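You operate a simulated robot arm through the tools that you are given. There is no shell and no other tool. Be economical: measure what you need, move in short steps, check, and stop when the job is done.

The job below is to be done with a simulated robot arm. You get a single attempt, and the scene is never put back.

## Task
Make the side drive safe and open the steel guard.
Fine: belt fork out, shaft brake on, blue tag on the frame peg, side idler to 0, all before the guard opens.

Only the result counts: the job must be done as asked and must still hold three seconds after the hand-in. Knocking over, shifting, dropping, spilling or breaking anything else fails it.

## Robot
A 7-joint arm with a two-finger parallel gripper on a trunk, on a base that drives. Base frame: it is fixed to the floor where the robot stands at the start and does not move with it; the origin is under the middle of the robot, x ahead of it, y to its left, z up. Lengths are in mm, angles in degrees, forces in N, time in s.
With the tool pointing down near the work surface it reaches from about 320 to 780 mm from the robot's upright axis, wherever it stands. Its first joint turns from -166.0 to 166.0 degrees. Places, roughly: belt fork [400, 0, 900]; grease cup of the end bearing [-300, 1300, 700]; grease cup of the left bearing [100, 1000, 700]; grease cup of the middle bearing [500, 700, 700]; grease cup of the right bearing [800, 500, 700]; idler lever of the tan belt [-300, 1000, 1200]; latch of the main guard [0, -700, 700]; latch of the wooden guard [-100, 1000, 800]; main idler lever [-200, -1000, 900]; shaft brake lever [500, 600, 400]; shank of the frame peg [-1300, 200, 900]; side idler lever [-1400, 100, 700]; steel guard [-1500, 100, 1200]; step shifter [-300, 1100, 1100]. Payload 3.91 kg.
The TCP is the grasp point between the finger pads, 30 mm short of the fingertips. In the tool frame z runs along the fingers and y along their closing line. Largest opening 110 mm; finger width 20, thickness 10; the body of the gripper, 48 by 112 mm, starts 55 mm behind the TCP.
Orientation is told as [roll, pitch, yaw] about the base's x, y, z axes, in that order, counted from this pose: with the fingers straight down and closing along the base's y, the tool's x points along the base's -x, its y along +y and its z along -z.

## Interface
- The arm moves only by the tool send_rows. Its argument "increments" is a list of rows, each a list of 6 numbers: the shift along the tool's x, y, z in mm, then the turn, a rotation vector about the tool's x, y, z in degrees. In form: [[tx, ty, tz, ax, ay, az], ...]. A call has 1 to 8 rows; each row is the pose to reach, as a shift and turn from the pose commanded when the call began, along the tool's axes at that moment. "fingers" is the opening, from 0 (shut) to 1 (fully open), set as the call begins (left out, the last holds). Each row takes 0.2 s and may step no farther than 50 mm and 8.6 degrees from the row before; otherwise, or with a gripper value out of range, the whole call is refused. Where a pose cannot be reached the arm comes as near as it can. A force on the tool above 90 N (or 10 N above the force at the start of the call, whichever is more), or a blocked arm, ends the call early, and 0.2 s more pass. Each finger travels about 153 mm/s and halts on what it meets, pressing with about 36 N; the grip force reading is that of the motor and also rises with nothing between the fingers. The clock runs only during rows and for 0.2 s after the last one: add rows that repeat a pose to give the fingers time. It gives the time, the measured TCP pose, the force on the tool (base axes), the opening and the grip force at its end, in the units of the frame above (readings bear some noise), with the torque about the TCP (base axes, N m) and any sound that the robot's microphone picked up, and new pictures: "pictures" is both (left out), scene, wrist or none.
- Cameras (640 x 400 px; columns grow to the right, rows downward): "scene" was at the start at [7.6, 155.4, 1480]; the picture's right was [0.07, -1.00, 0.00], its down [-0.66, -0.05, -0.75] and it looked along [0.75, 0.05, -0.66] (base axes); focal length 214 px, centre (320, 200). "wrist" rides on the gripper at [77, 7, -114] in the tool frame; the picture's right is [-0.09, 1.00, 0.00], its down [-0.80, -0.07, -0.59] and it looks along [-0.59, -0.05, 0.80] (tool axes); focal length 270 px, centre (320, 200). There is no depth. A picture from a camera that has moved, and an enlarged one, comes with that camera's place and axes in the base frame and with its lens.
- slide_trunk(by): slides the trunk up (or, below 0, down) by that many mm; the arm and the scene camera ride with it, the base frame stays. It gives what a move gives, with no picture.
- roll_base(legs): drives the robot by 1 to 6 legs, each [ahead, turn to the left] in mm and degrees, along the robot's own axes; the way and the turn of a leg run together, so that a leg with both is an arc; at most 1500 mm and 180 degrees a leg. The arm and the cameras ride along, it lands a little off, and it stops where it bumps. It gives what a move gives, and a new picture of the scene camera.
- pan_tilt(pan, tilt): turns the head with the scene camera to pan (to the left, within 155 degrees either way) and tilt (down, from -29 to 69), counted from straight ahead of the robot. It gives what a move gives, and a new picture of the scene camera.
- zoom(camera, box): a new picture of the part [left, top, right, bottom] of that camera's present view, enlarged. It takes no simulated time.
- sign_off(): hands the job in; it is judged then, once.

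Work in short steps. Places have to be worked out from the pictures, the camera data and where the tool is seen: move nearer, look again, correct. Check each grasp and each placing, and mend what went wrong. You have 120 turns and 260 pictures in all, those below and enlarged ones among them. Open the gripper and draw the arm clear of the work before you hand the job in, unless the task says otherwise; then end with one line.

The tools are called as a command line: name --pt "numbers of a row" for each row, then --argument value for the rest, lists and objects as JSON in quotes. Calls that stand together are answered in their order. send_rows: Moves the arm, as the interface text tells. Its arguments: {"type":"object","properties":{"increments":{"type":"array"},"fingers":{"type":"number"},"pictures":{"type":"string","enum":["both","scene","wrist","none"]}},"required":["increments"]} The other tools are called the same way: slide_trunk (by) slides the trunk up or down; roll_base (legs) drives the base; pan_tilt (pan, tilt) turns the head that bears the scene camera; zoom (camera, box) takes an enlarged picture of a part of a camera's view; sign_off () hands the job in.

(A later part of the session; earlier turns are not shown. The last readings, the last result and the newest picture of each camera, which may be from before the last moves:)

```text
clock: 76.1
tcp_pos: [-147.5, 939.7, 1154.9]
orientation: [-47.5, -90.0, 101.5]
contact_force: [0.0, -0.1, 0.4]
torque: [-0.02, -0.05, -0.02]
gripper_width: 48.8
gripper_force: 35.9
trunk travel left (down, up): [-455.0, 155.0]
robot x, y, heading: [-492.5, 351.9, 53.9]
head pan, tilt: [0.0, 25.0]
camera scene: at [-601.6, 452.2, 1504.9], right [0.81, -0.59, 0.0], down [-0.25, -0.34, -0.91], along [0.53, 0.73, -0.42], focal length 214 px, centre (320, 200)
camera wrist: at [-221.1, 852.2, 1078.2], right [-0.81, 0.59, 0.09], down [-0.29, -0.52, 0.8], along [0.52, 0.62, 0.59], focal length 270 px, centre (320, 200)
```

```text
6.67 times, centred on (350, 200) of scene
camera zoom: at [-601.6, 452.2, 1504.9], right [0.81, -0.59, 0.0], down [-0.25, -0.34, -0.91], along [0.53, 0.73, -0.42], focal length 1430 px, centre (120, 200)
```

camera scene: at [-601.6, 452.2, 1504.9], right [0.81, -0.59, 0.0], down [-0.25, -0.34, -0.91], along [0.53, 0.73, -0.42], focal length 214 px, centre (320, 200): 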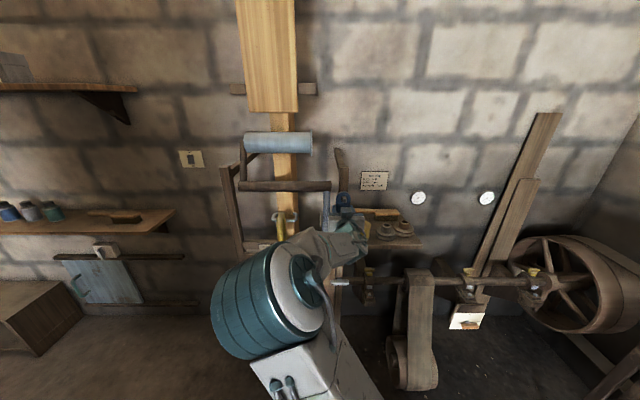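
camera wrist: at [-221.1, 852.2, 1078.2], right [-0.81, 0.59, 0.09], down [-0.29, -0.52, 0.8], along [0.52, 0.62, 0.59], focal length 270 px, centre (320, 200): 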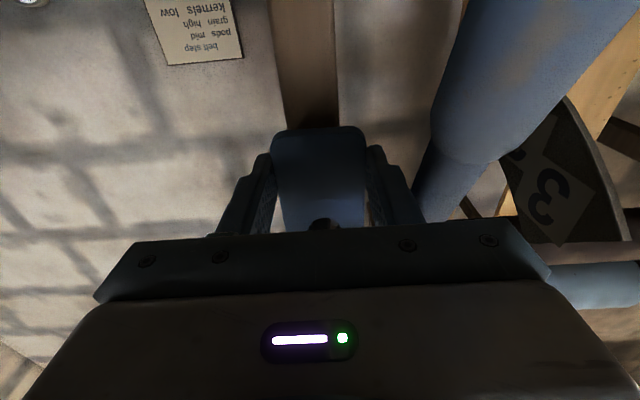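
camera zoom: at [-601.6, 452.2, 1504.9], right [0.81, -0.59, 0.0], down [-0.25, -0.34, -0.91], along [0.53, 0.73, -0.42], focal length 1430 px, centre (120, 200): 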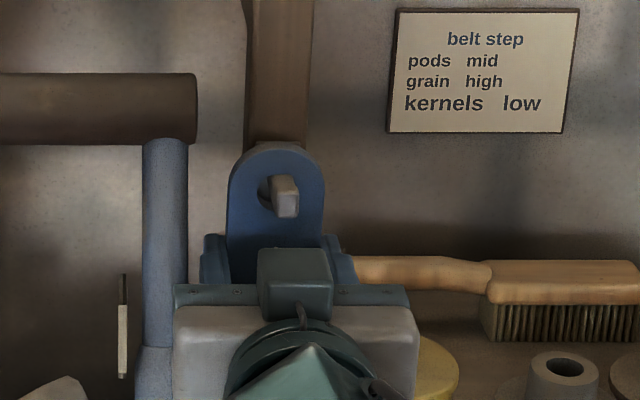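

Tag held (48.8 mm). Lift 4 mm and draw it off the peg toward the robot.

send_rows --pt "-3 0 0 0 0 0" --pt "-4 0 -10 0 0 0" --pt "-4 0 -20 0 0 0" --pictures "none"

zoom --camera "scene" --box '[310, 170, 390, 230]'

zoom --camera "wrist" --box '[220, 40, 460, 240]'

```text
clock: 76.9
tcp_pos: [-159.2, 923.3, 1160.1]
orientation: [147.4, -90.0, -93.6]
contact_force: [0.4, 0.4, -0.7]
torque: [-0.01, -0.03, 0.0]
gripper_width: 48.7
gripper_force: 35.7
trunk travel left (down, up): [-455.0, 155.0]
robot x, y, heading: [-488.7, 351.0, 54.1]
head pan, tilt: [0.0, 25.0]
```

```text
6.67 times, centred on (350, 200) of scene
camera zoom: at [-601.6, 452.0, 1504.9], right [0.81, -0.59, 0.0], down [-0.25, -0.34, -0.91], along [0.53, 0.73, -0.42], focal length 1430 px, centre (120, 200)
```

zoom: 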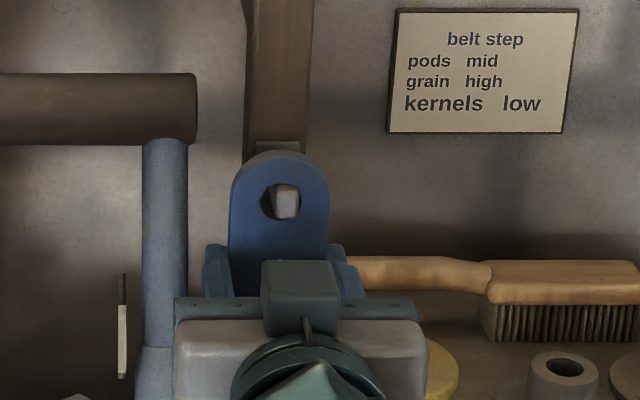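

```text
2.00 times, centred on (340, 140) of wrist
camera zoom: at [-233.8, 835.3, 1082.9], right [-0.81, 0.59, 0.09], down [-0.29, -0.52, 0.8], along [0.52, 0.62, 0.59], focal length 541 px, centre (280, 320)
```

zoom: 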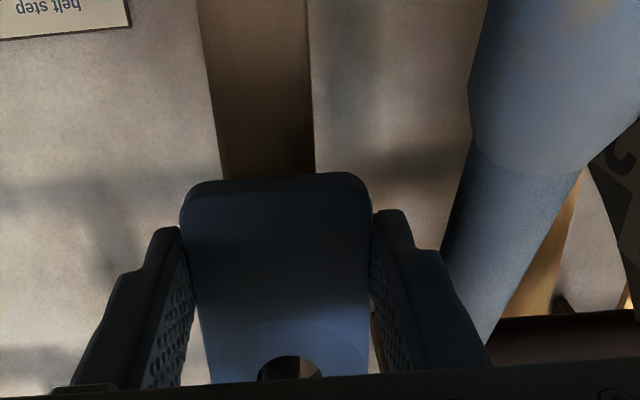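

No contact force; the tag is sliding off. Pull another 100 mm.

send_rows --pt "0 0 -20 0 0 0" --pt "0 0 -50 0 0 0" --pt "0 0 -80 0 0 0" --pt "-10 0 -110 0 0 0"

zoom --camera "scene" --box '[310, 160, 410, 240]'

```text
clock: 77.9
tcp_pos: [-225.2, 833.7, 1169.7]
orientation: [-66.7, -90.1, 120.6]
contact_force: [0.3, 0.4, -0.4]
torque: [0.0, 0.01, 0.0]
gripper_width: 48.8
gripper_force: 35.2
trunk travel left (down, up): [-455.0, 155.0]
robot x, y, heading: [-492.2, 354.1, 54.3]
head pan, tilt: [0.0, 25.0]
camera scene: at [-601.7, 451.8, 1504.9], right [0.81, -0.59, 0.0], down [-0.25, -0.34, -0.91], along [0.53, 0.73, -0.42], focal length 214 px, centre (320, 200)
camera wrist: at [-298.5, 746.4, 1092.1], right [-0.81, 0.59, 0.09], down [-0.29, -0.52, 0.8], along [0.52, 0.62, 0.59], focal length 270 px, centre (320, 200)
```

scene: 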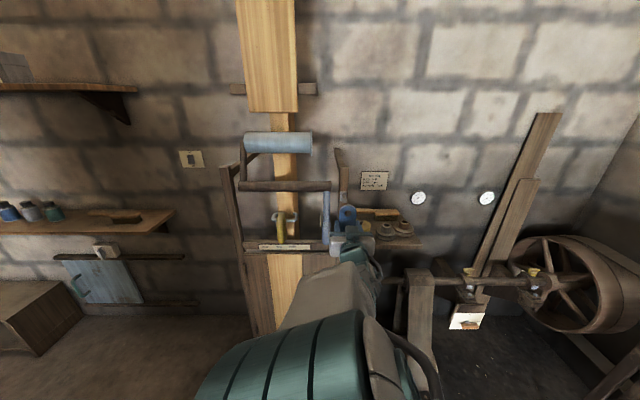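
wrist: 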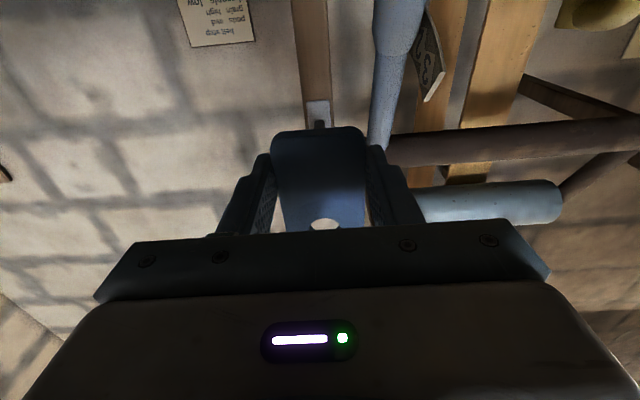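

```text
5.00 times, centred on (360, 200) of scene
camera zoom: at [-601.7, 451.8, 1504.9], right [0.81, -0.59, 0.0], down [-0.25, -0.34, -0.91], along [0.53, 0.73, -0.42], focal length 1072 px, centre (120, 200)
```

zoom: 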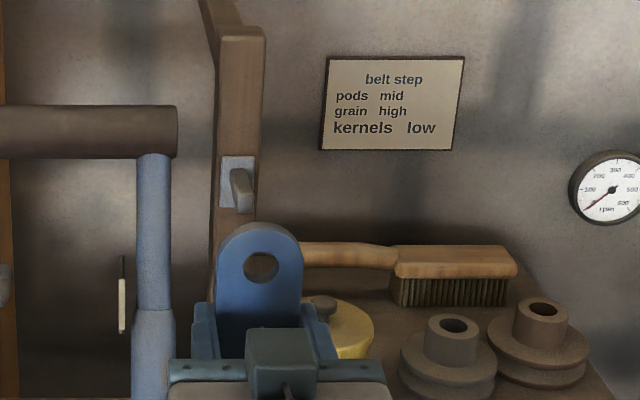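

Tag is off; hole centre is ~36 mm above and 20 mm beyond the TCP. Draw the arm back further, then look toward the cabinet.

send_rows --pt "-10 0 -35 0 0 0" --pt "-20 0 -70 0 0 0" --pt "-30 0 -105 0 0 0" --pictures "none"

pan_tilt --pan 135 --tilt 30

zoom --camera "scene" --box '[240, 100, 400, 260]'

```text
clock: 78.6
tcp_pos: [-179.0, 719.3, 1175.0]
orientation: [42.1, -83.7, -0.9]
contact_force: [0.2, 0.1, -0.5]
torque: [0.0, 0.01, -0.02]
gripper_width: 48.4
gripper_force: 35.8
out of reach, approached as far as the arm can: row 3
trunk travel left (down, up): [-455.0, 155.0]
robot x, y, heading: [-485.5, 352.2, 53.8]
head pan, tilt: [0.0, 25.0]
stopped in row 3: the arm was blocked; the commanded pose is now the measured one
```

```text
clock: 80.8
tcp_pos: [-179.9, 720.9, 1174.7]
orientation: [42.3, -83.7, -0.7]
contact_force: [0.8, 0.7, -1.4]
torque: [-0.02, 0.03, 0.01]
gripper_width: 48.8
gripper_force: 36.4
trunk travel left (down, up): [-455.0, 155.0]
robot x, y, heading: [-491.5, 351.5, 53.6]
head pan, tilt: [135.0, 30.0]
camera scene: at [-745.1, 363.8, 1497.0], right [-0.15, 0.99, 0.0], down [0.49, 0.08, -0.87], along [-0.86, -0.13, -0.5], focal length 214 px, centre (320, 200)
```

scene: 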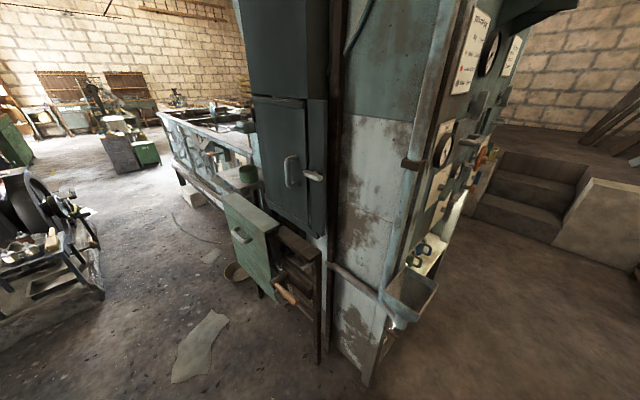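

```text
2.50 times, centred on (320, 180) of scene
camera zoom: at [-745.1, 363.8, 1497.0], right [-0.15, 0.99, 0.0], down [0.49, 0.08, -0.87], along [-0.86, -0.13, -0.5], focal length 536 px, centre (320, 250)
```

zoom: 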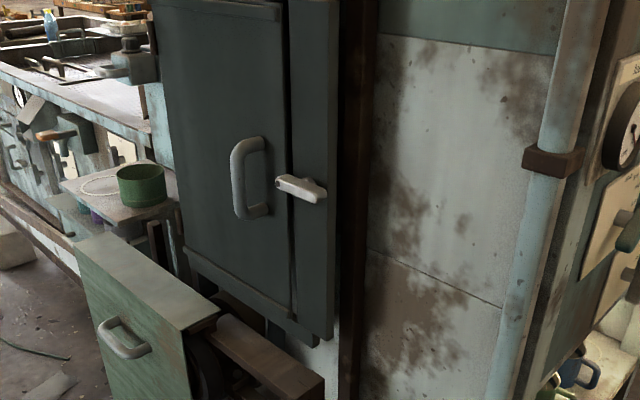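

The arm stopped slightly short (reach), tag still held. Zoom on the lower part of the cabinet for the peg and idler.

zoom --camera "scene" --box '[210, 220, 370, 380]'

zoom --camera "scene" --box '[260, 240, 340, 310]'

```text
2.50 times, centred on (290, 300) of scene
camera zoom: at [-745.1, 363.8, 1497.0], right [-0.15, 0.99, 0.0], down [0.49, 0.08, -0.87], along [-0.86, -0.13, -0.5], focal length 536 px, centre (395, -50)
```

zoom: 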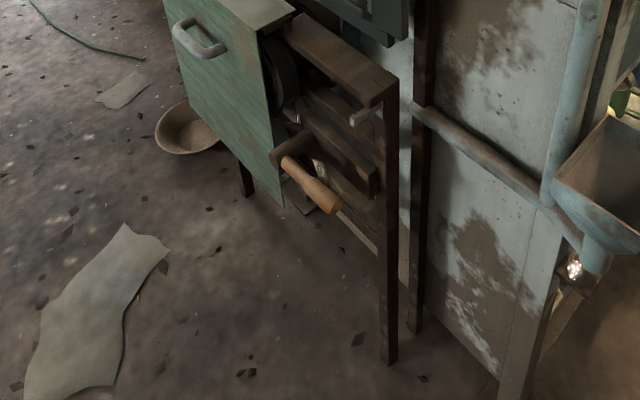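

```text
5.71 times, centred on (300, 275) of scene
camera zoom: at [-745.1, 363.8, 1497.0], right [-0.15, 0.99, 0.0], down [0.49, 0.08, -0.87], along [-0.86, -0.13, -0.5], focal length 1226 px, centre (434, -229)
```

zoom: 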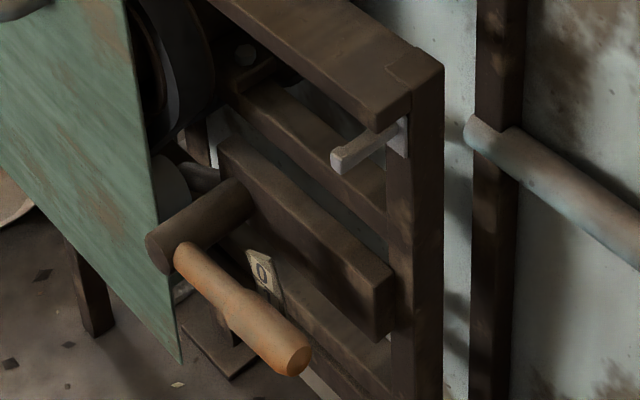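

Found: the frame peg is the pale stub on the post's front face, pointing along about (0.81,-0.59), near [-1300,240,890]; the orange-handled side idler has a "0" mark nearby. I back up 560 mm, then turn left 90° to face it.

roll_base --legs '[[-560, 0]]'

roll_base --legs '[[0, 90]]'

pan_tilt --pan 0 --tilt 35

```text
clock: 84.0
tcp_pos: [-513.2, 269.5, 1175.1]
orientation: [42.3, -83.8, -0.2]
contact_force: [0.1, -0.5, -0.8]
torque: [0.0, 0.04, 0.01]
gripper_width: 48.4
gripper_force: 36.0
trunk travel left (down, up): [-455.0, 155.0]
robot x, y, heading: [-817.7, -104.7, 54.5]
head pan, tilt: [135.0, 30.0]
camera scene: at [-1073.5, -94.8, 1496.9], right [-0.17, 0.99, 0.0], down [0.49, 0.08, -0.87], along [-0.85, -0.14, -0.5], focal length 214 px, centre (320, 200)
```

scene: 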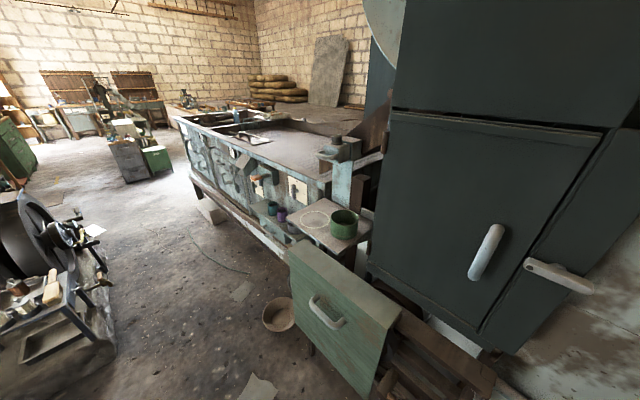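

```text
clock: 88.3
tcp_pos: [-1195.1, 194.0, 1175.2]
orientation: [42.2, -83.6, 90.9]
contact_force: [0.5, -0.2, -1.0]
torque: [0.02, 0.0, 0.01]
gripper_width: 48.7
gripper_force: 36.1
trunk travel left (down, up): [-455.0, 155.0]
robot x, y, heading: [-819.4, -104.0, 145.1]
head pan, tilt: [135.0, 30.0]
camera scene: at [-822.5, -360.5, 1497.0], right [-0.98, -0.18, 0.0], down [-0.09, 0.49, -0.87], along [0.16, -0.85, -0.5], focal length 214 px, centre (320, 200)
```

scene: 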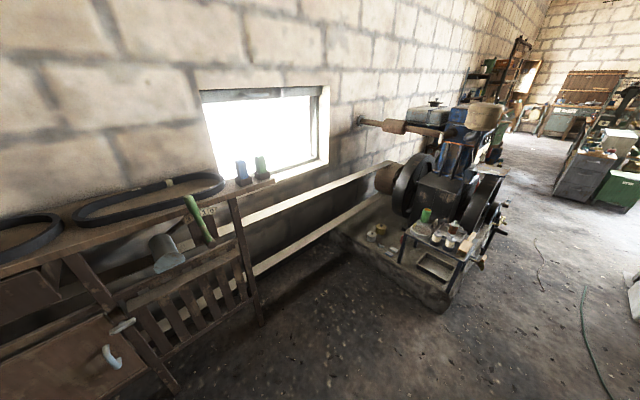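

```text
clock: 90.5
tcp_pos: [-1195.2, 194.2, 1176.1]
orientation: [42.2, -83.7, 90.9]
contact_force: [-0.5, -0.1, 0.1]
torque: [0.01, -0.02, 0.01]
gripper_width: 48.4
gripper_force: 36.4
trunk travel left (down, up): [-455.0, 155.0]
robot x, y, heading: [-816.5, -99.6, 145.4]
head pan, tilt: [0.0, 35.0]
camera scene: at [-911.9, -221.9, 1489.2], right [0.56, 0.83, 0.0], down [0.47, -0.32, -0.82], along [-0.68, 0.46, -0.57], focal length 214 px, centre (320, 200)
```

scene: 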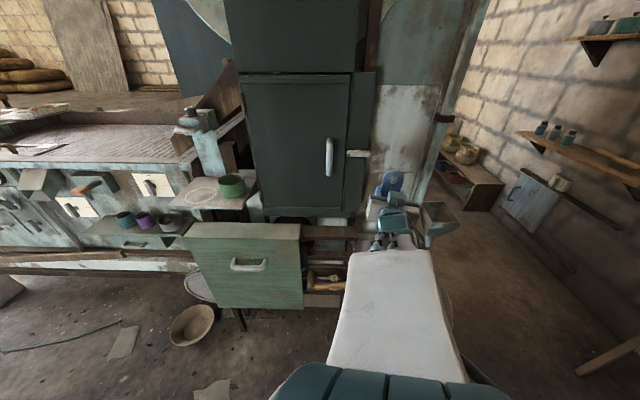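

Facing the frame squarely; the peg lies ~590 mm straight ahead but hidden behind the arm. I correct the tool orientation (11° yaw, 5° roll off) while moving 40 mm forward, then lower the trunk 260 mm so the wrist camera can see the peg.

send_rows --pt "0 0 20 -5.4 -2 -2.3" --pt "0 0 40 -10.8 -4.1 -4.7" --pictures "none"

slide_trunk --by -260

zoom --camera "wrist" --box '[0, 0, 640, 400]'

zoom --camera "scene" --box '[240, 120, 460, 340]'

```text
clock: 91.1
tcp_pos: [-1222.2, 223.6, 1171.2]
orientation: [0.4, -89.9, 143.4]
contact_force: [-0.4, -0.2, -0.3]
torque: [0.0, 0.01, 0.04]
gripper_width: 48.5
gripper_force: 36.0
trunk travel left (down, up): [-455.0, 155.0]
robot x, y, heading: [-820.3, -102.5, 145.8]
head pan, tilt: [0.0, 35.0]
```

```text
clock: 93.7
tcp_pos: [-1222.4, 223.0, 911.4]
orientation: [8.6, -89.8, 135.1]
contact_force: [0.1, 0.3, 0.1]
torque: [-0.01, 0.03, 0.02]
gripper_width: 48.9
gripper_force: 36.3
trunk travel left (down, up): [-195.0, 415.0]
robot x, y, heading: [-816.8, -104.3, 145.8]
head pan, tilt: [0.0, 35.0]
```

```text
1.00 times, centred on (320, 200) of wrist (not enlarged: the box is as wide or as high as the picture)
camera zoom: at [-1133.7, 151.5, 834.7], right [-0.59, -0.8, 0.09], down [0.52, -0.29, 0.8], along [-0.62, 0.52, 0.59], focal length 270 px, centre (320, 200)
```

zoom: 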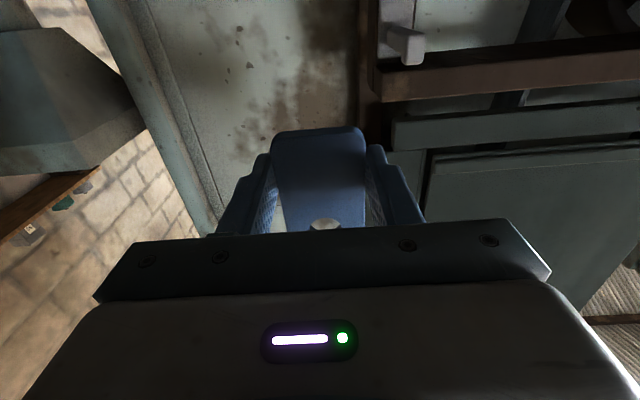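

```text
1.82 times, centred on (350, 230) of scene
camera zoom: at [-911.8, -221.8, 1229.2], right [0.56, 0.83, 0.0], down [0.47, -0.32, -0.82], along [-0.68, 0.46, -0.57], focal length 390 px, centre (266, 146)
```

zoom: 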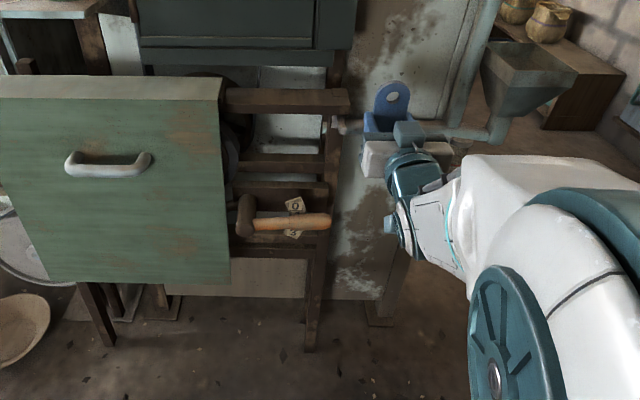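

Both cameras see the peg now. Zoom on it in both.

zoom --camera "wrist" --box '[340, 0, 460, 100]'

zoom --camera "scene" --box '[330, 155, 410, 215]'

```text
4.00 times, centred on (400, 50) of wrist
camera zoom: at [-1133.7, 151.5, 834.7], right [-0.59, -0.8, 0.09], down [0.52, -0.29, 0.8], along [-0.62, 0.52, 0.59], focal length 1081 px, centre (0, 800)
```

zoom: 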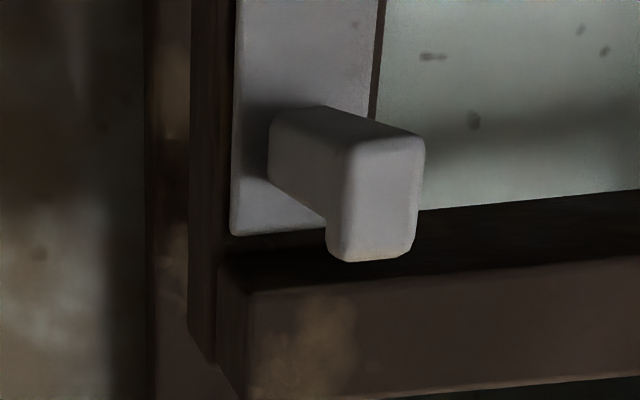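

```text
6.67 times, centred on (370, 185) of scene
camera zoom: at [-911.8, -221.8, 1229.2], right [0.56, 0.83, 0.0], down [0.47, -0.32, -0.82], along [-0.68, 0.46, -0.57], focal length 1430 px, centre (-13, 300)
```

zoom: 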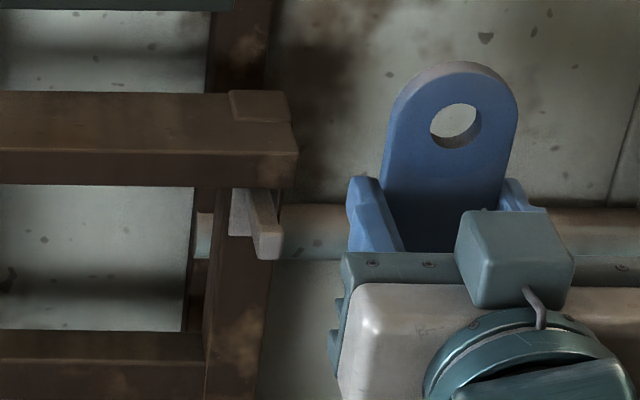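

Triangulated peg end at [-1317,216,864] (upturned 6 mm lip, beam face at 28 mm behind). The hole must move 61 mm left and ~87 mm down. I do that with 50 mm stand-off and then compare in the scene view.

send_rows --pt "20 16 0 0 0 0" --pt "42 31 0 0 0 0" --pt "64 46 0 0 0 0" --pt "84 61 0 0 0 0" --pt "84 61 15 0 0 0" --pictures "wrist"

zoom --camera "scene" --box '[330, 170, 394, 210]'

zoom --camera "wrist" --box '[260, 80, 400, 240]'

```text
clock: 94.9
tcp_pos: [-1269.7, 183.2, 829.0]
orientation: [3.4, -89.9, 140.5]
contact_force: [0.0, 0.8, -0.5]
torque: [0.0, 0.02, 0.0]
gripper_width: 48.6
gripper_force: 36.2
out of reach, approached as far as the arm can: row 3, 4
trunk travel left (down, up): [-195.0, 415.0]
robot x, y, heading: [-819.8, -100.9, 145.5]
head pan, tilt: [0.0, 35.0]
camera wrist: at [-1182.0, 111.7, 751.9], right [-0.59, -0.8, 0.09], down [0.52, -0.29, 0.8], along [-0.62, 0.52, 0.59], focal length 270 px, centre (320, 200)
```

wrist: 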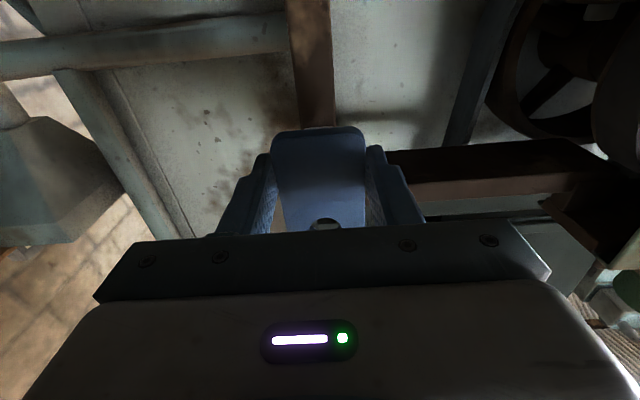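

```text
10.00 times, centred on (362, 190) of scene
camera zoom: at [-911.9, -221.8, 1229.2], right [0.56, 0.83, 0.0], down [0.47, -0.32, -0.82], along [-0.68, 0.46, -0.57], focal length 2145 px, centre (-100, 300)
```

zoom: 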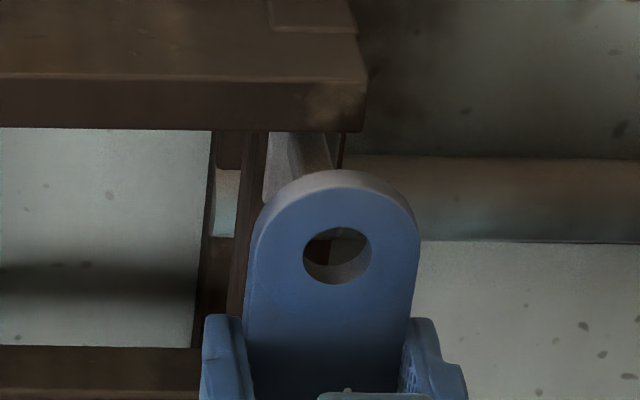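

```text
2.50 times, centred on (330, 160) of wrist
camera zoom: at [-1182.0, 111.7, 751.9], right [-0.59, -0.8, 0.09], down [0.52, -0.29, 0.8], along [-0.62, 0.52, 0.59], focal length 676 px, centre (295, 300)
```

zoom: 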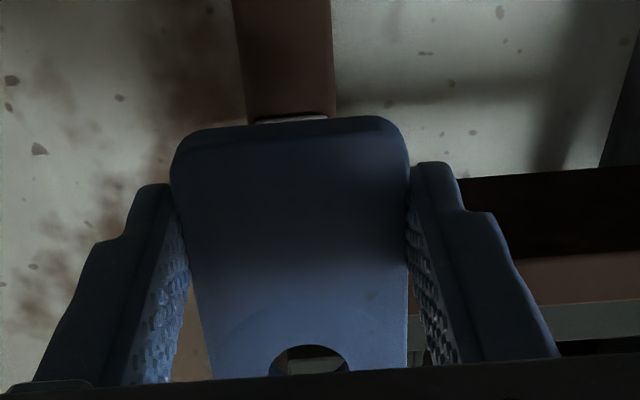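

Hole is ~6 mm high and 1.5 mm left of the peg end. Correct and advance 28 mm so the peg shows through the hole.

send_rows --pt "6 -1.5 14 0 0 0" --pt "6 -1.5 28 0 0 0" --pictures "none"

zoom --camera "scene" --box '[338, 170, 386, 200]'

zoom --camera "wrist" --box '[260, 80, 400, 240]'

```text
clock: 95.5
tcp_pos: [-1291.6, 200.6, 821.8]
orientation: [6.3, -89.8, 137.7]
contact_force: [0.3, 0.1, 0.0]
torque: [-0.04, 0.03, -0.01]
gripper_width: 48.7
gripper_force: 35.9
trunk travel left (down, up): [-195.0, 415.0]
robot x, y, heading: [-818.8, -107.4, 145.7]
head pan, tilt: [0.0, 35.0]
```

```text
13.33 times, centred on (362, 185) of scene
camera zoom: at [-911.8, -221.8, 1229.2], right [0.56, 0.83, 0.0], down [0.47, -0.32, -0.82], along [-0.68, 0.46, -0.57], focal length 2860 px, centre (-240, 400)
```

zoom: 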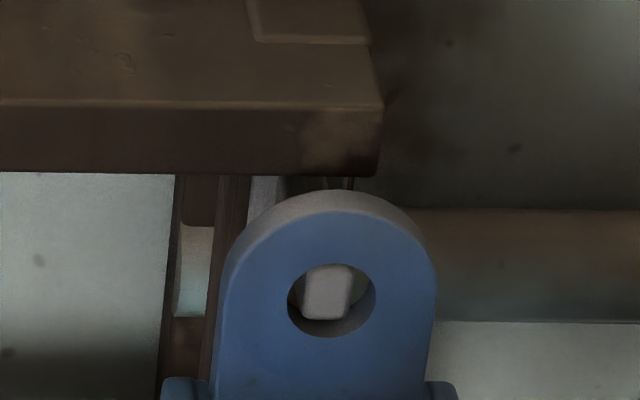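

```text
2.50 times, centred on (330, 160) of wrist
camera zoom: at [-1203.2, 129.4, 745.0], right [-0.59, -0.8, 0.09], down [0.52, -0.29, 0.8], along [-0.62, 0.52, 0.59], focal length 676 px, centre (295, 300)
```

zoom: 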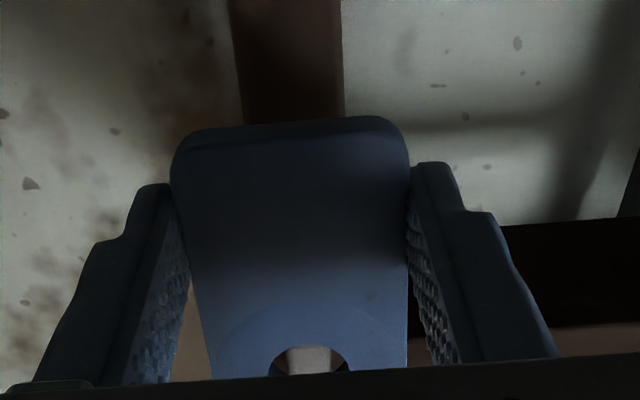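

The peg end shows through the hole in both views. I nudge 1.5 mm down and 0.7 mm left and advance 6 mm, watching force.

send_rows --pt "1.5 0.7 2 0 0 0" --pt "1.5 0.7 6 0 0 0" --pictures "none"

zoom --camera "scene" --box '[338, 170, 386, 200]'

zoom --camera "wrist" --box '[290, 180, 370, 240]'

```text
clock: 96.1
tcp_pos: [-1296.4, 203.2, 820.0]
orientation: [8.3, -89.7, 135.6]
contact_force: [0.0, 0.7, -0.2]
torque: [-0.04, 0.01, 0.02]
gripper_width: 48.3
gripper_force: 35.8
trunk travel left (down, up): [-195.0, 415.0]
robot x, y, heading: [-818.8, -103.4, 145.6]
head pan, tilt: [0.0, 35.0]
```

```text
13.33 times, centred on (362, 185) of scene
camera zoom: at [-911.8, -221.8, 1229.2], right [0.56, 0.83, 0.0], down [0.47, -0.32, -0.82], along [-0.68, 0.46, -0.57], focal length 2860 px, centre (-240, 400)
```

zoom: 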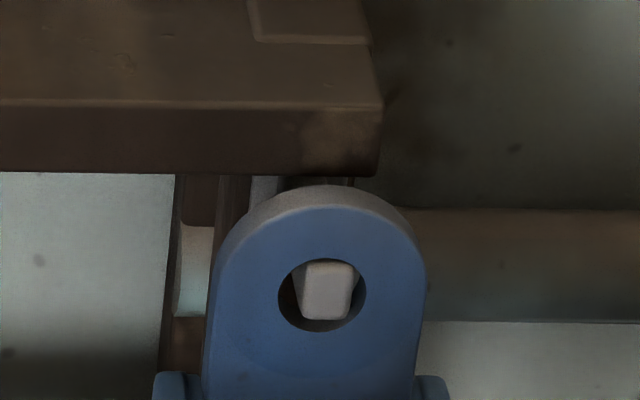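

```text
6.67 times, centred on (330, 210) of wrist
camera zoom: at [-1208.0, 131.2, 743.3], right [-0.59, -0.8, 0.09], down [0.52, -0.29, 0.8], along [-0.62, 0.52, 0.59], focal length 1802 px, centre (253, 133)
```

zoom: 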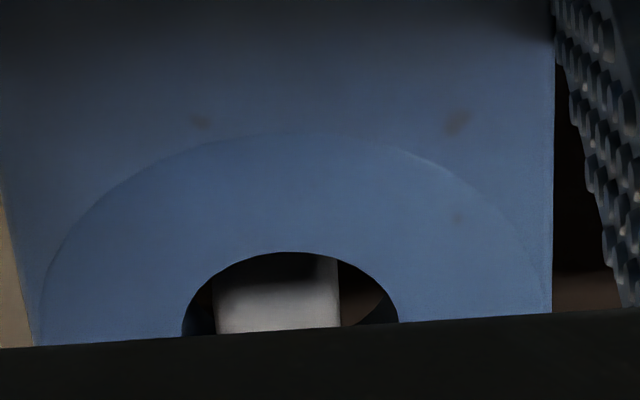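

Geometry agrees: the peg end is right at the hole's front face and vertically centred; shift 1 mm right and advance 8 mm.

send_rows --pt "0 -1 0 0 0 0" --pt "0 -1 4 0 0 0" --pt "0 -1 8 0 0 0" --pictures "none"

zoom --camera "scene" --box '[338, 170, 386, 200]'

zoom --camera "wrist" --box '[290, 180, 370, 240]'

```text
clock: 96.9
tcp_pos: [-1302.4, 209.2, 819.5]
orientation: [13.0, -89.8, 130.9]
contact_force: [-0.1, 0.6, 0.0]
torque: [0.01, 0.03, 0.0]
gripper_width: 48.5
gripper_force: 36.1
trunk travel left (down, up): [-195.0, 415.0]
robot x, y, heading: [-816.4, -101.2, 145.5]
head pan, tilt: [0.0, 35.0]
```

```text
13.33 times, centred on (362, 185) of scene
camera zoom: at [-911.8, -221.7, 1229.2], right [0.56, 0.83, 0.0], down [0.47, -0.32, -0.82], along [-0.68, 0.46, -0.57], focal length 2860 px, centre (-240, 400)
```

zoom: 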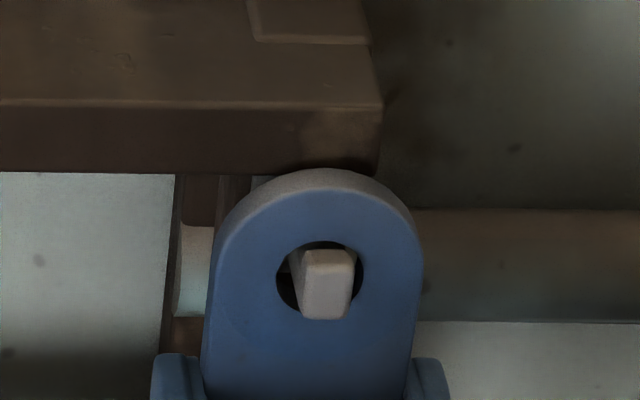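

```text
6.67 times, centred on (330, 210) of wrist
camera zoom: at [-1214.4, 136.7, 742.9], right [-0.59, -0.81, 0.09], down [0.52, -0.29, 0.8], along [-0.62, 0.52, 0.59], focal length 1802 px, centre (253, 133)
```

zoom: 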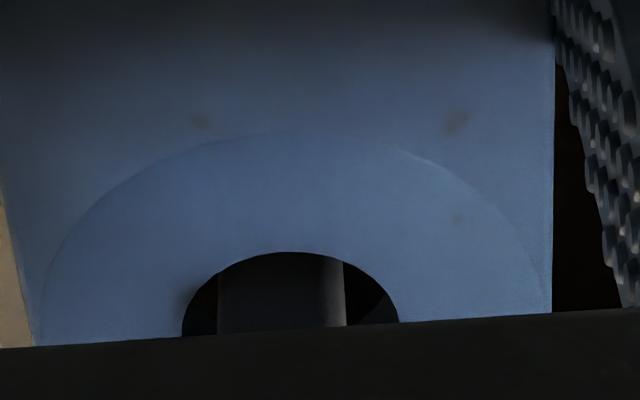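

The peg is through the hole without contact. Advance 7 mm more to get behind the lip, then lower 4 mm.

send_rows --pt "0 0 4 0 0 0" --pt "0 0 7 0 0 0" --pt "0 0 7 0 0 0" --pictures "none"

zoom --camera "scene" --box '[338, 170, 386, 200]'

send_rows --pt "2 0 0 0 0 0" --pt "4 0 0 0 0 0" --pictures "none"

zoom --camera "scene" --box '[338, 170, 386, 200]'

```text
clock: 97.7
tcp_pos: [-1308.2, 213.6, 819.4]
orientation: [11.0, -89.8, 132.8]
contact_force: [-0.1, 0.0, -0.5]
torque: [0.0, -0.02, 0.02]
gripper_width: 48.7
gripper_force: 35.7
trunk travel left (down, up): [-195.0, 415.0]
robot x, y, heading: [-815.4, -102.8, 145.5]
head pan, tilt: [0.0, 35.0]
```

```text
13.33 times, centred on (362, 185) of scene
camera zoom: at [-911.9, -221.7, 1229.2], right [0.56, 0.83, 0.0], down [0.47, -0.32, -0.82], along [-0.68, 0.46, -0.57], focal length 2860 px, centre (-240, 400)
```

zoom: 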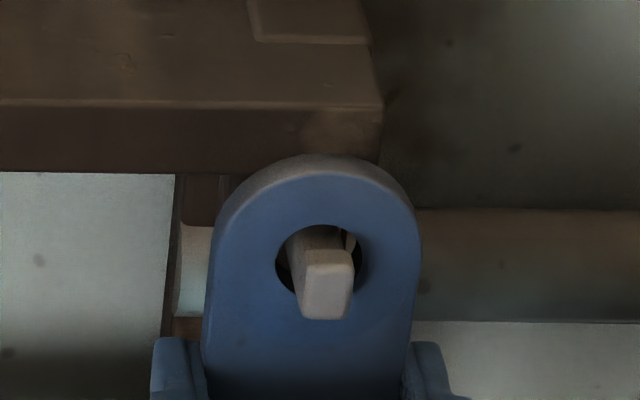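

```text
clock: 98.3
tcp_pos: [-1307.2, 212.5, 815.5]
orientation: [9.7, -89.9, 134.2]
contact_force: [0.5, -0.4, 0.4]
torque: [0.01, 0.0, 0.0]
gripper_width: 48.5
gripper_force: 35.9
trunk travel left (down, up): [-195.0, 415.0]
robot x, y, heading: [-819.0, -101.6, 145.8]
head pan, tilt: [0.0, 35.0]
```

```text
13.33 times, centred on (362, 185) of scene
camera zoom: at [-911.8, -221.7, 1229.2], right [0.56, 0.83, 0.0], down [0.47, -0.32, -0.82], along [-0.68, 0.46, -0.57], focal length 2860 px, centre (-240, 400)
```

zoom: 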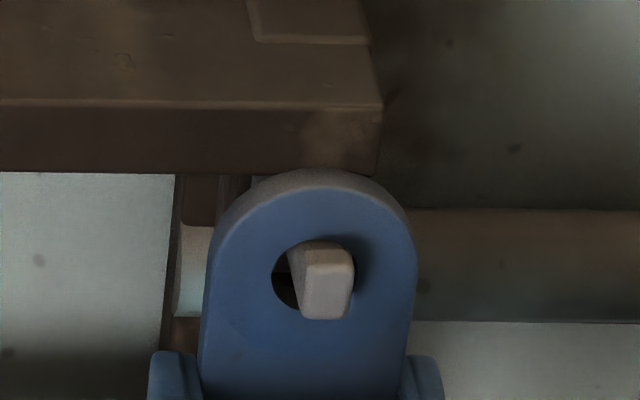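

Nearly resting. Lower further until contact is felt.

send_rows --pt "1.5 -1 0 0 0 0" --pt "3 -1 0 0 0 0" --pt "3 -1 0 0 0 0" --pictures "none"

zoom --camera "scene" --box '[338, 170, 386, 200]'

```text
clock: 99.1
tcp_pos: [-1308.3, 213.8, 816.0]
orientation: [63.6, -90.0, 80.4]
contact_force: [-2.6, 1.0, 9.7]
torque: [0.0, -0.02, 0.01]
gripper_width: 48.6
gripper_force: 36.2
trunk travel left (down, up): [-195.0, 415.0]
robot x, y, heading: [-817.1, -102.5, 145.6]
head pan, tilt: [0.0, 35.0]
```

```text
13.33 times, centred on (362, 185) of scene
camera zoom: at [-911.5, -221.9, 1229.3], right [0.56, 0.83, 0.0], down [0.47, -0.32, -0.82], along [-0.68, 0.46, -0.57], focal length 2860 px, centre (-240, 400)
```

zoom: 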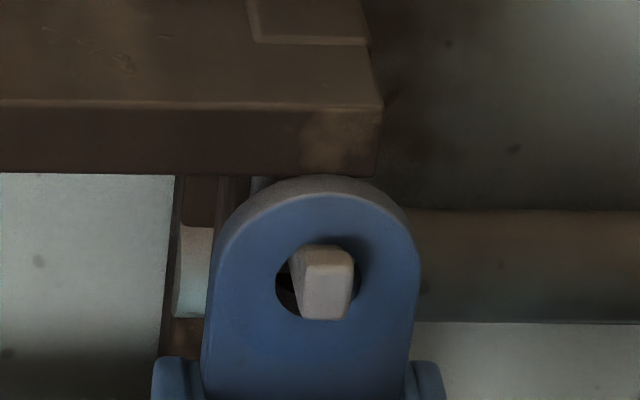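

About 10 N support: the tag rests on the peg. To test that it sits behind the lip, relax down-force by 2 mm and pull back 8 mm, watching force.

send_rows --pt "-2 0 0 0 0 0" --pt "-2 0 -4 0 0 0" --pt "-2 0 -8 0 0 0" --pt "-2 0 -10 0 0 0" --pictures "none"

zoom --camera "scene" --box '[338, 170, 386, 200]'

```text
clock: 100.1
tcp_pos: [-1300.8, 208.7, 814.5]
orientation: [16.0, -89.9, 127.9]
contact_force: [-13.5, 10.4, 5.7]
torque: [-0.49, -0.58, 0.0]
gripper_width: 48.8
gripper_force: 35.9
trunk travel left (down, up): [-195.0, 415.0]
robot x, y, heading: [-816.6, -100.5, 145.7]
head pan, tilt: [0.0, 35.0]
```

```text
13.33 times, centred on (362, 185) of scene
camera zoom: at [-913.1, -220.8, 1229.2], right [0.57, 0.82, 0.0], down [0.47, -0.32, -0.82], along [-0.68, 0.46, -0.57], focal length 2860 px, centre (-240, 400)
```

zoom: 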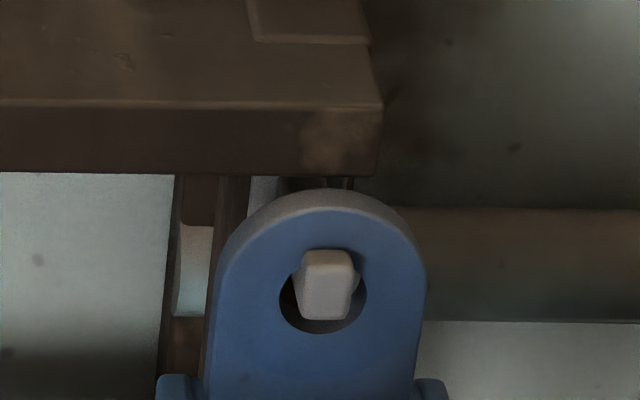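

It catches on the lip with 17 N, so the tag is hooked. Push back 6 mm and open the fingers.

send_rows --pt "0 0 4 0 0 0" --pt "0 0 7 0 0 0" --pictures "none"

send_rows --pt "0 0 0 0 0 0" --pt "0 0 0 0 0 0" --fingers 0.6 --pictures "none"

zoom --camera "scene" --box '[330, 165, 394, 215]'

```text
clock: 100.7
tcp_pos: [-1304.7, 209.9, 814.7]
orientation: [6.3, -89.8, 137.7]
contact_force: [1.0, -1.3, 3.4]
torque: [0.09, 0.09, 0.01]
gripper_width: 48.5
gripper_force: 35.7
trunk travel left (down, up): [-195.0, 415.0]
robot x, y, heading: [-818.3, -99.5, 145.7]
head pan, tilt: [0.0, 35.0]
```

```text
clock: 101.3
tcp_pos: [-1303.9, 212.2, 814.1]
orientation: [8.3, -89.8, 135.6]
contact_force: [0.5, 0.4, 0.1]
torque: [0.0, -0.01, -0.02]
gripper_width: 65.8
gripper_force: 0.1
trunk travel left (down, up): [-195.0, 415.0]
robot x, y, heading: [-815.5, -104.8, 145.7]
head pan, tilt: [0.0, 35.0]
```

```text
8.00 times, centred on (362, 190) of scene
camera zoom: at [-911.9, -221.7, 1229.2], right [0.56, 0.83, 0.0], down [0.47, -0.32, -0.82], along [-0.68, 0.46, -0.57], focal length 1716 px, centre (-16, 280)
```

zoom: 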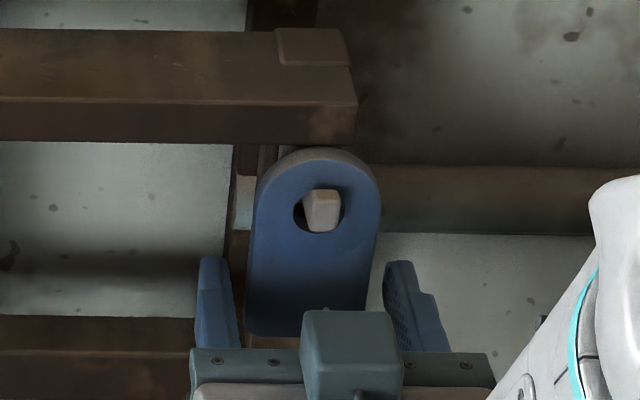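

Tag hangs on the peg. Withdraw straight back 80 mm and check.

send_rows --pt "0 0 -20 0 0 0" --pt "0 0 -50 0 0 0" --pt "0 0 -80 0 0 0"

zoom --camera "scene" --box '[270, 170, 410, 290]'

zoom --camera "scene" --box '[300, 210, 370, 270]'

```text
clock: 102.1
tcp_pos: [-1273.3, 180.3, 825.3]
orientation: [1.7, -89.8, 142.3]
contact_force: [-0.4, 0.4, -0.3]
torque: [-0.01, 0.02, 0.03]
gripper_width: 65.8
gripper_force: 0.1
out of reach, approached as far as the arm can: row 2, 3
trunk travel left (down, up): [-195.0, 415.0]
robot x, y, heading: [-818.2, -103.5, 145.8]
head pan, tilt: [0.0, 35.0]
camera scene: at [-911.8, -221.9, 1229.2], right [0.56, 0.83, 0.0], down [0.47, -0.32, -0.82], along [-0.68, 0.46, -0.57], focal length 214 px, centre (320, 200)
camera wrist: at [-1184.7, 108.6, 747.9], right [-0.59, -0.81, 0.09], down [0.52, -0.29, 0.8], along [-0.62, 0.52, 0.59], focal length 270 px, centre (320, 200)
```

scene: 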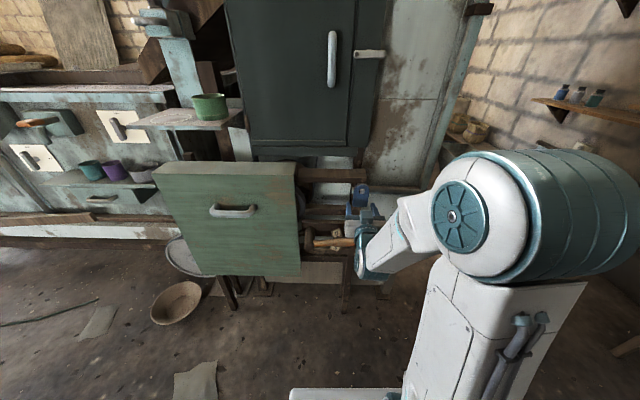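
wrist: 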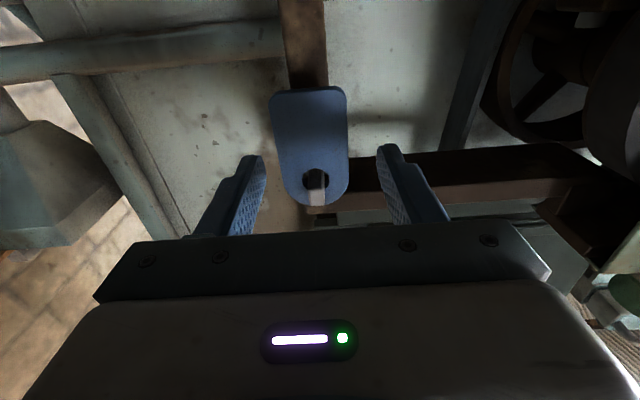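

```text
3.33 times, centred on (340, 230) of scene
camera zoom: at [-911.8, -221.9, 1229.2], right [0.56, 0.83, 0.0], down [0.47, -0.32, -0.82], along [-0.68, 0.46, -0.57], focal length 715 px, centre (253, 100)
```

zoom: 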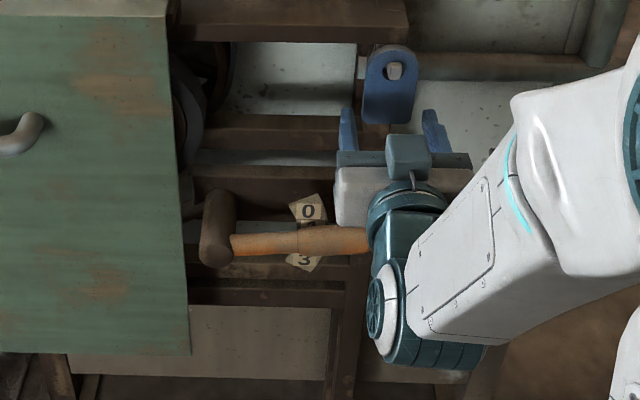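

```text
6.67 times, centred on (335, 240) of scene
camera zoom: at [-911.8, -221.9, 1229.2], right [0.56, 0.83, 0.0], down [0.47, -0.32, -0.82], along [-0.68, 0.46, -0.57], focal length 1430 px, centre (220, -67)
```

zoom: 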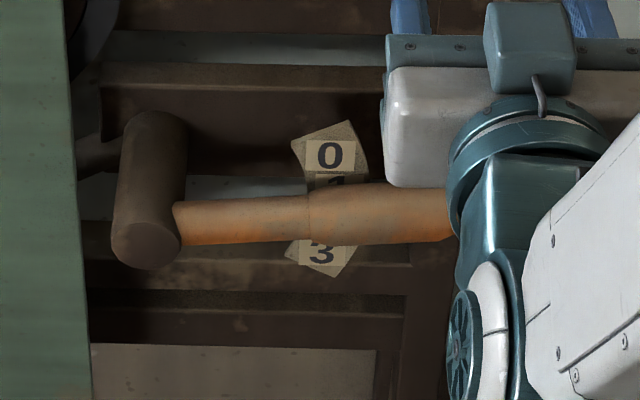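

The tag is on the frame peg. Next the side idler: handle seems between 1 and 3, must go to 0 (top). I tilt the tool up to -54° pitch so the wrist camera looks horizontally.

send_rows --pt "0 5 0 0 7.2 0" --pt "0 15 0 0 14.4 0" --pt "0 30 0 0 21.6 0" --pt "0 45 0 0 28.8 0" --pt "0 60 0 0 36 0" --fingers 0 --pictures "none"

slide_trunk --by -120

zoom --camera "wrist" --box '[0, 0, 640, 400]'

zoom --camera "scene" --box '[240, 140, 460, 300]'

```text
clock: 103.3
tcp_pos: [-1304.3, 134.9, 824.9]
orientation: [-0.3, -55.1, 144.1]
contact_force: [-0.6, -1.0, -0.4]
torque: [0.01, -0.02, 0.0]
gripper_width: 0.0
gripper_force: 36.1
out of reach, approached as far as the arm can: row 5
trunk travel left (down, up): [-195.0, 415.0]
robot x, y, heading: [-816.2, -103.8, 145.5]
head pan, tilt: [0.0, 35.0]
```

```text
clock: 104.8
tcp_pos: [-1303.0, 132.7, 699.9]
orientation: [-0.3, -54.6, 144.1]
contact_force: [21.4, -13.7, -1.4]
torque: [-0.07, -0.3, -0.04]
gripper_width: 0.0
gripper_force: 35.9
trunk travel left (down, up): [-75.0, 535.0]
robot x, y, heading: [-818.8, -105.1, 145.8]
head pan, tilt: [0.0, 35.0]
```

```text
1.00 times, centred on (320, 200) of wrist (not enlarged: the box is as wide or as high as the picture)
camera zoom: at [-1195.8, 48.5, 703.7], right [-0.63, -0.77, 0.07], down [0.06, 0.04, 1.0], along [-0.77, 0.63, 0.02], focal length 270 px, centre (320, 200)
```

zoom: 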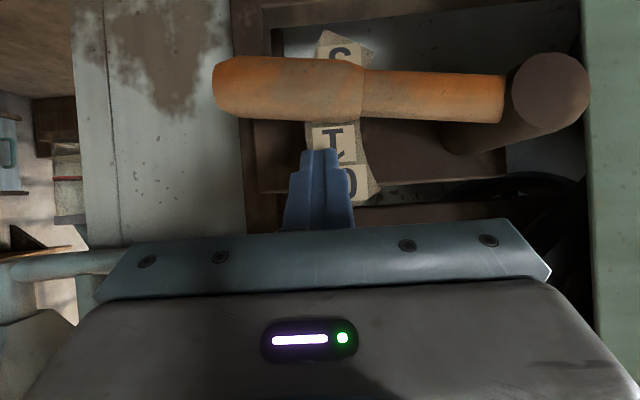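

```text
2.50 times, centred on (350, 220) of scene
camera zoom: at [-910.2, -222.8, 1108.3], right [0.56, 0.83, 0.0], down [0.47, -0.32, -0.82], along [-0.68, 0.46, -0.57], focal length 536 px, centre (245, 150)
```

zoom: 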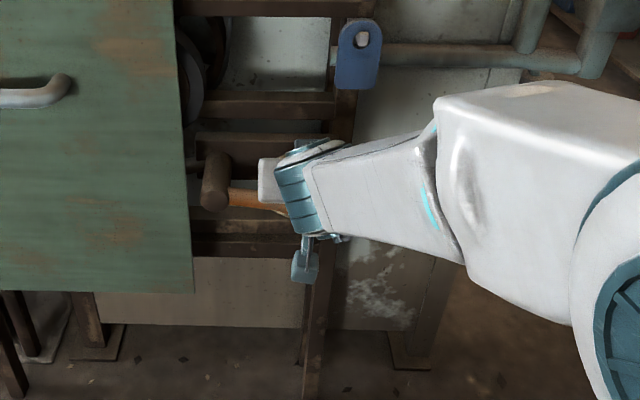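

The fingertip is lightly touching the scale plate (25 N); I back off at once 45 mm.

send_rows --pt "12 0 -16 0 0 0" --pt "26 0 -37 0 0 0"

zoom --camera "wrist" --box '[200, 20, 440, 220]'

```text
clock: 105.4
tcp_pos: [-1270.9, 109.8, 705.6]
orientation: [-0.3, -55.3, 143.9]
contact_force: [-0.4, -0.1, -0.5]
torque: [0.0, 0.02, -0.02]
gripper_width: 0.0
gripper_force: 36.2
trunk travel left (down, up): [-75.0, 535.0]
robot x, y, heading: [-816.4, -105.2, 145.6]
head pan, tilt: [0.0, 35.0]
camera scene: at [-912.3, -221.4, 1109.1], right [0.56, 0.83, 0.0], down [0.47, -0.32, -0.82], along [-0.68, 0.46, -0.57], focal length 214 px, centre (320, 200)
camera wrist: at [-1162.5, 24.6, 706.8], right [-0.63, -0.77, 0.07], down [0.07, 0.04, 1.0], along [-0.77, 0.63, 0.03], focal length 270 px, centre (320, 200)
```

scene: 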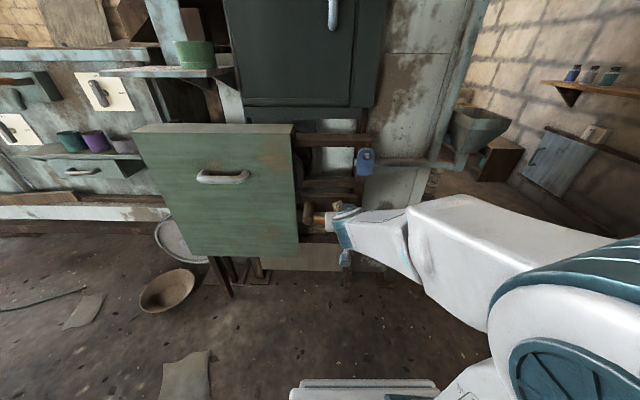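
wrist: 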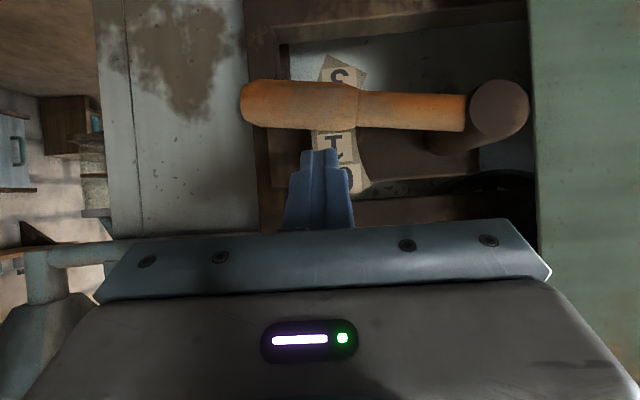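

```text
2.00 times, centred on (320, 120) of wrist
camera zoom: at [-1162.5, 24.6, 706.8], right [-0.63, -0.77, 0.07], down [0.07, 0.04, 1.0], along [-0.77, 0.63, 0.03], focal length 541 px, centre (320, 360)
```

zoom: 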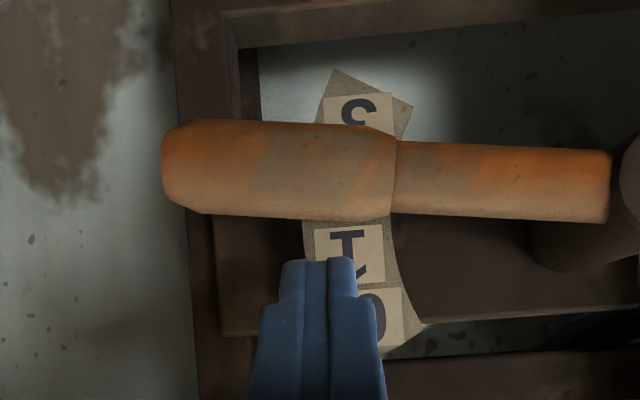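

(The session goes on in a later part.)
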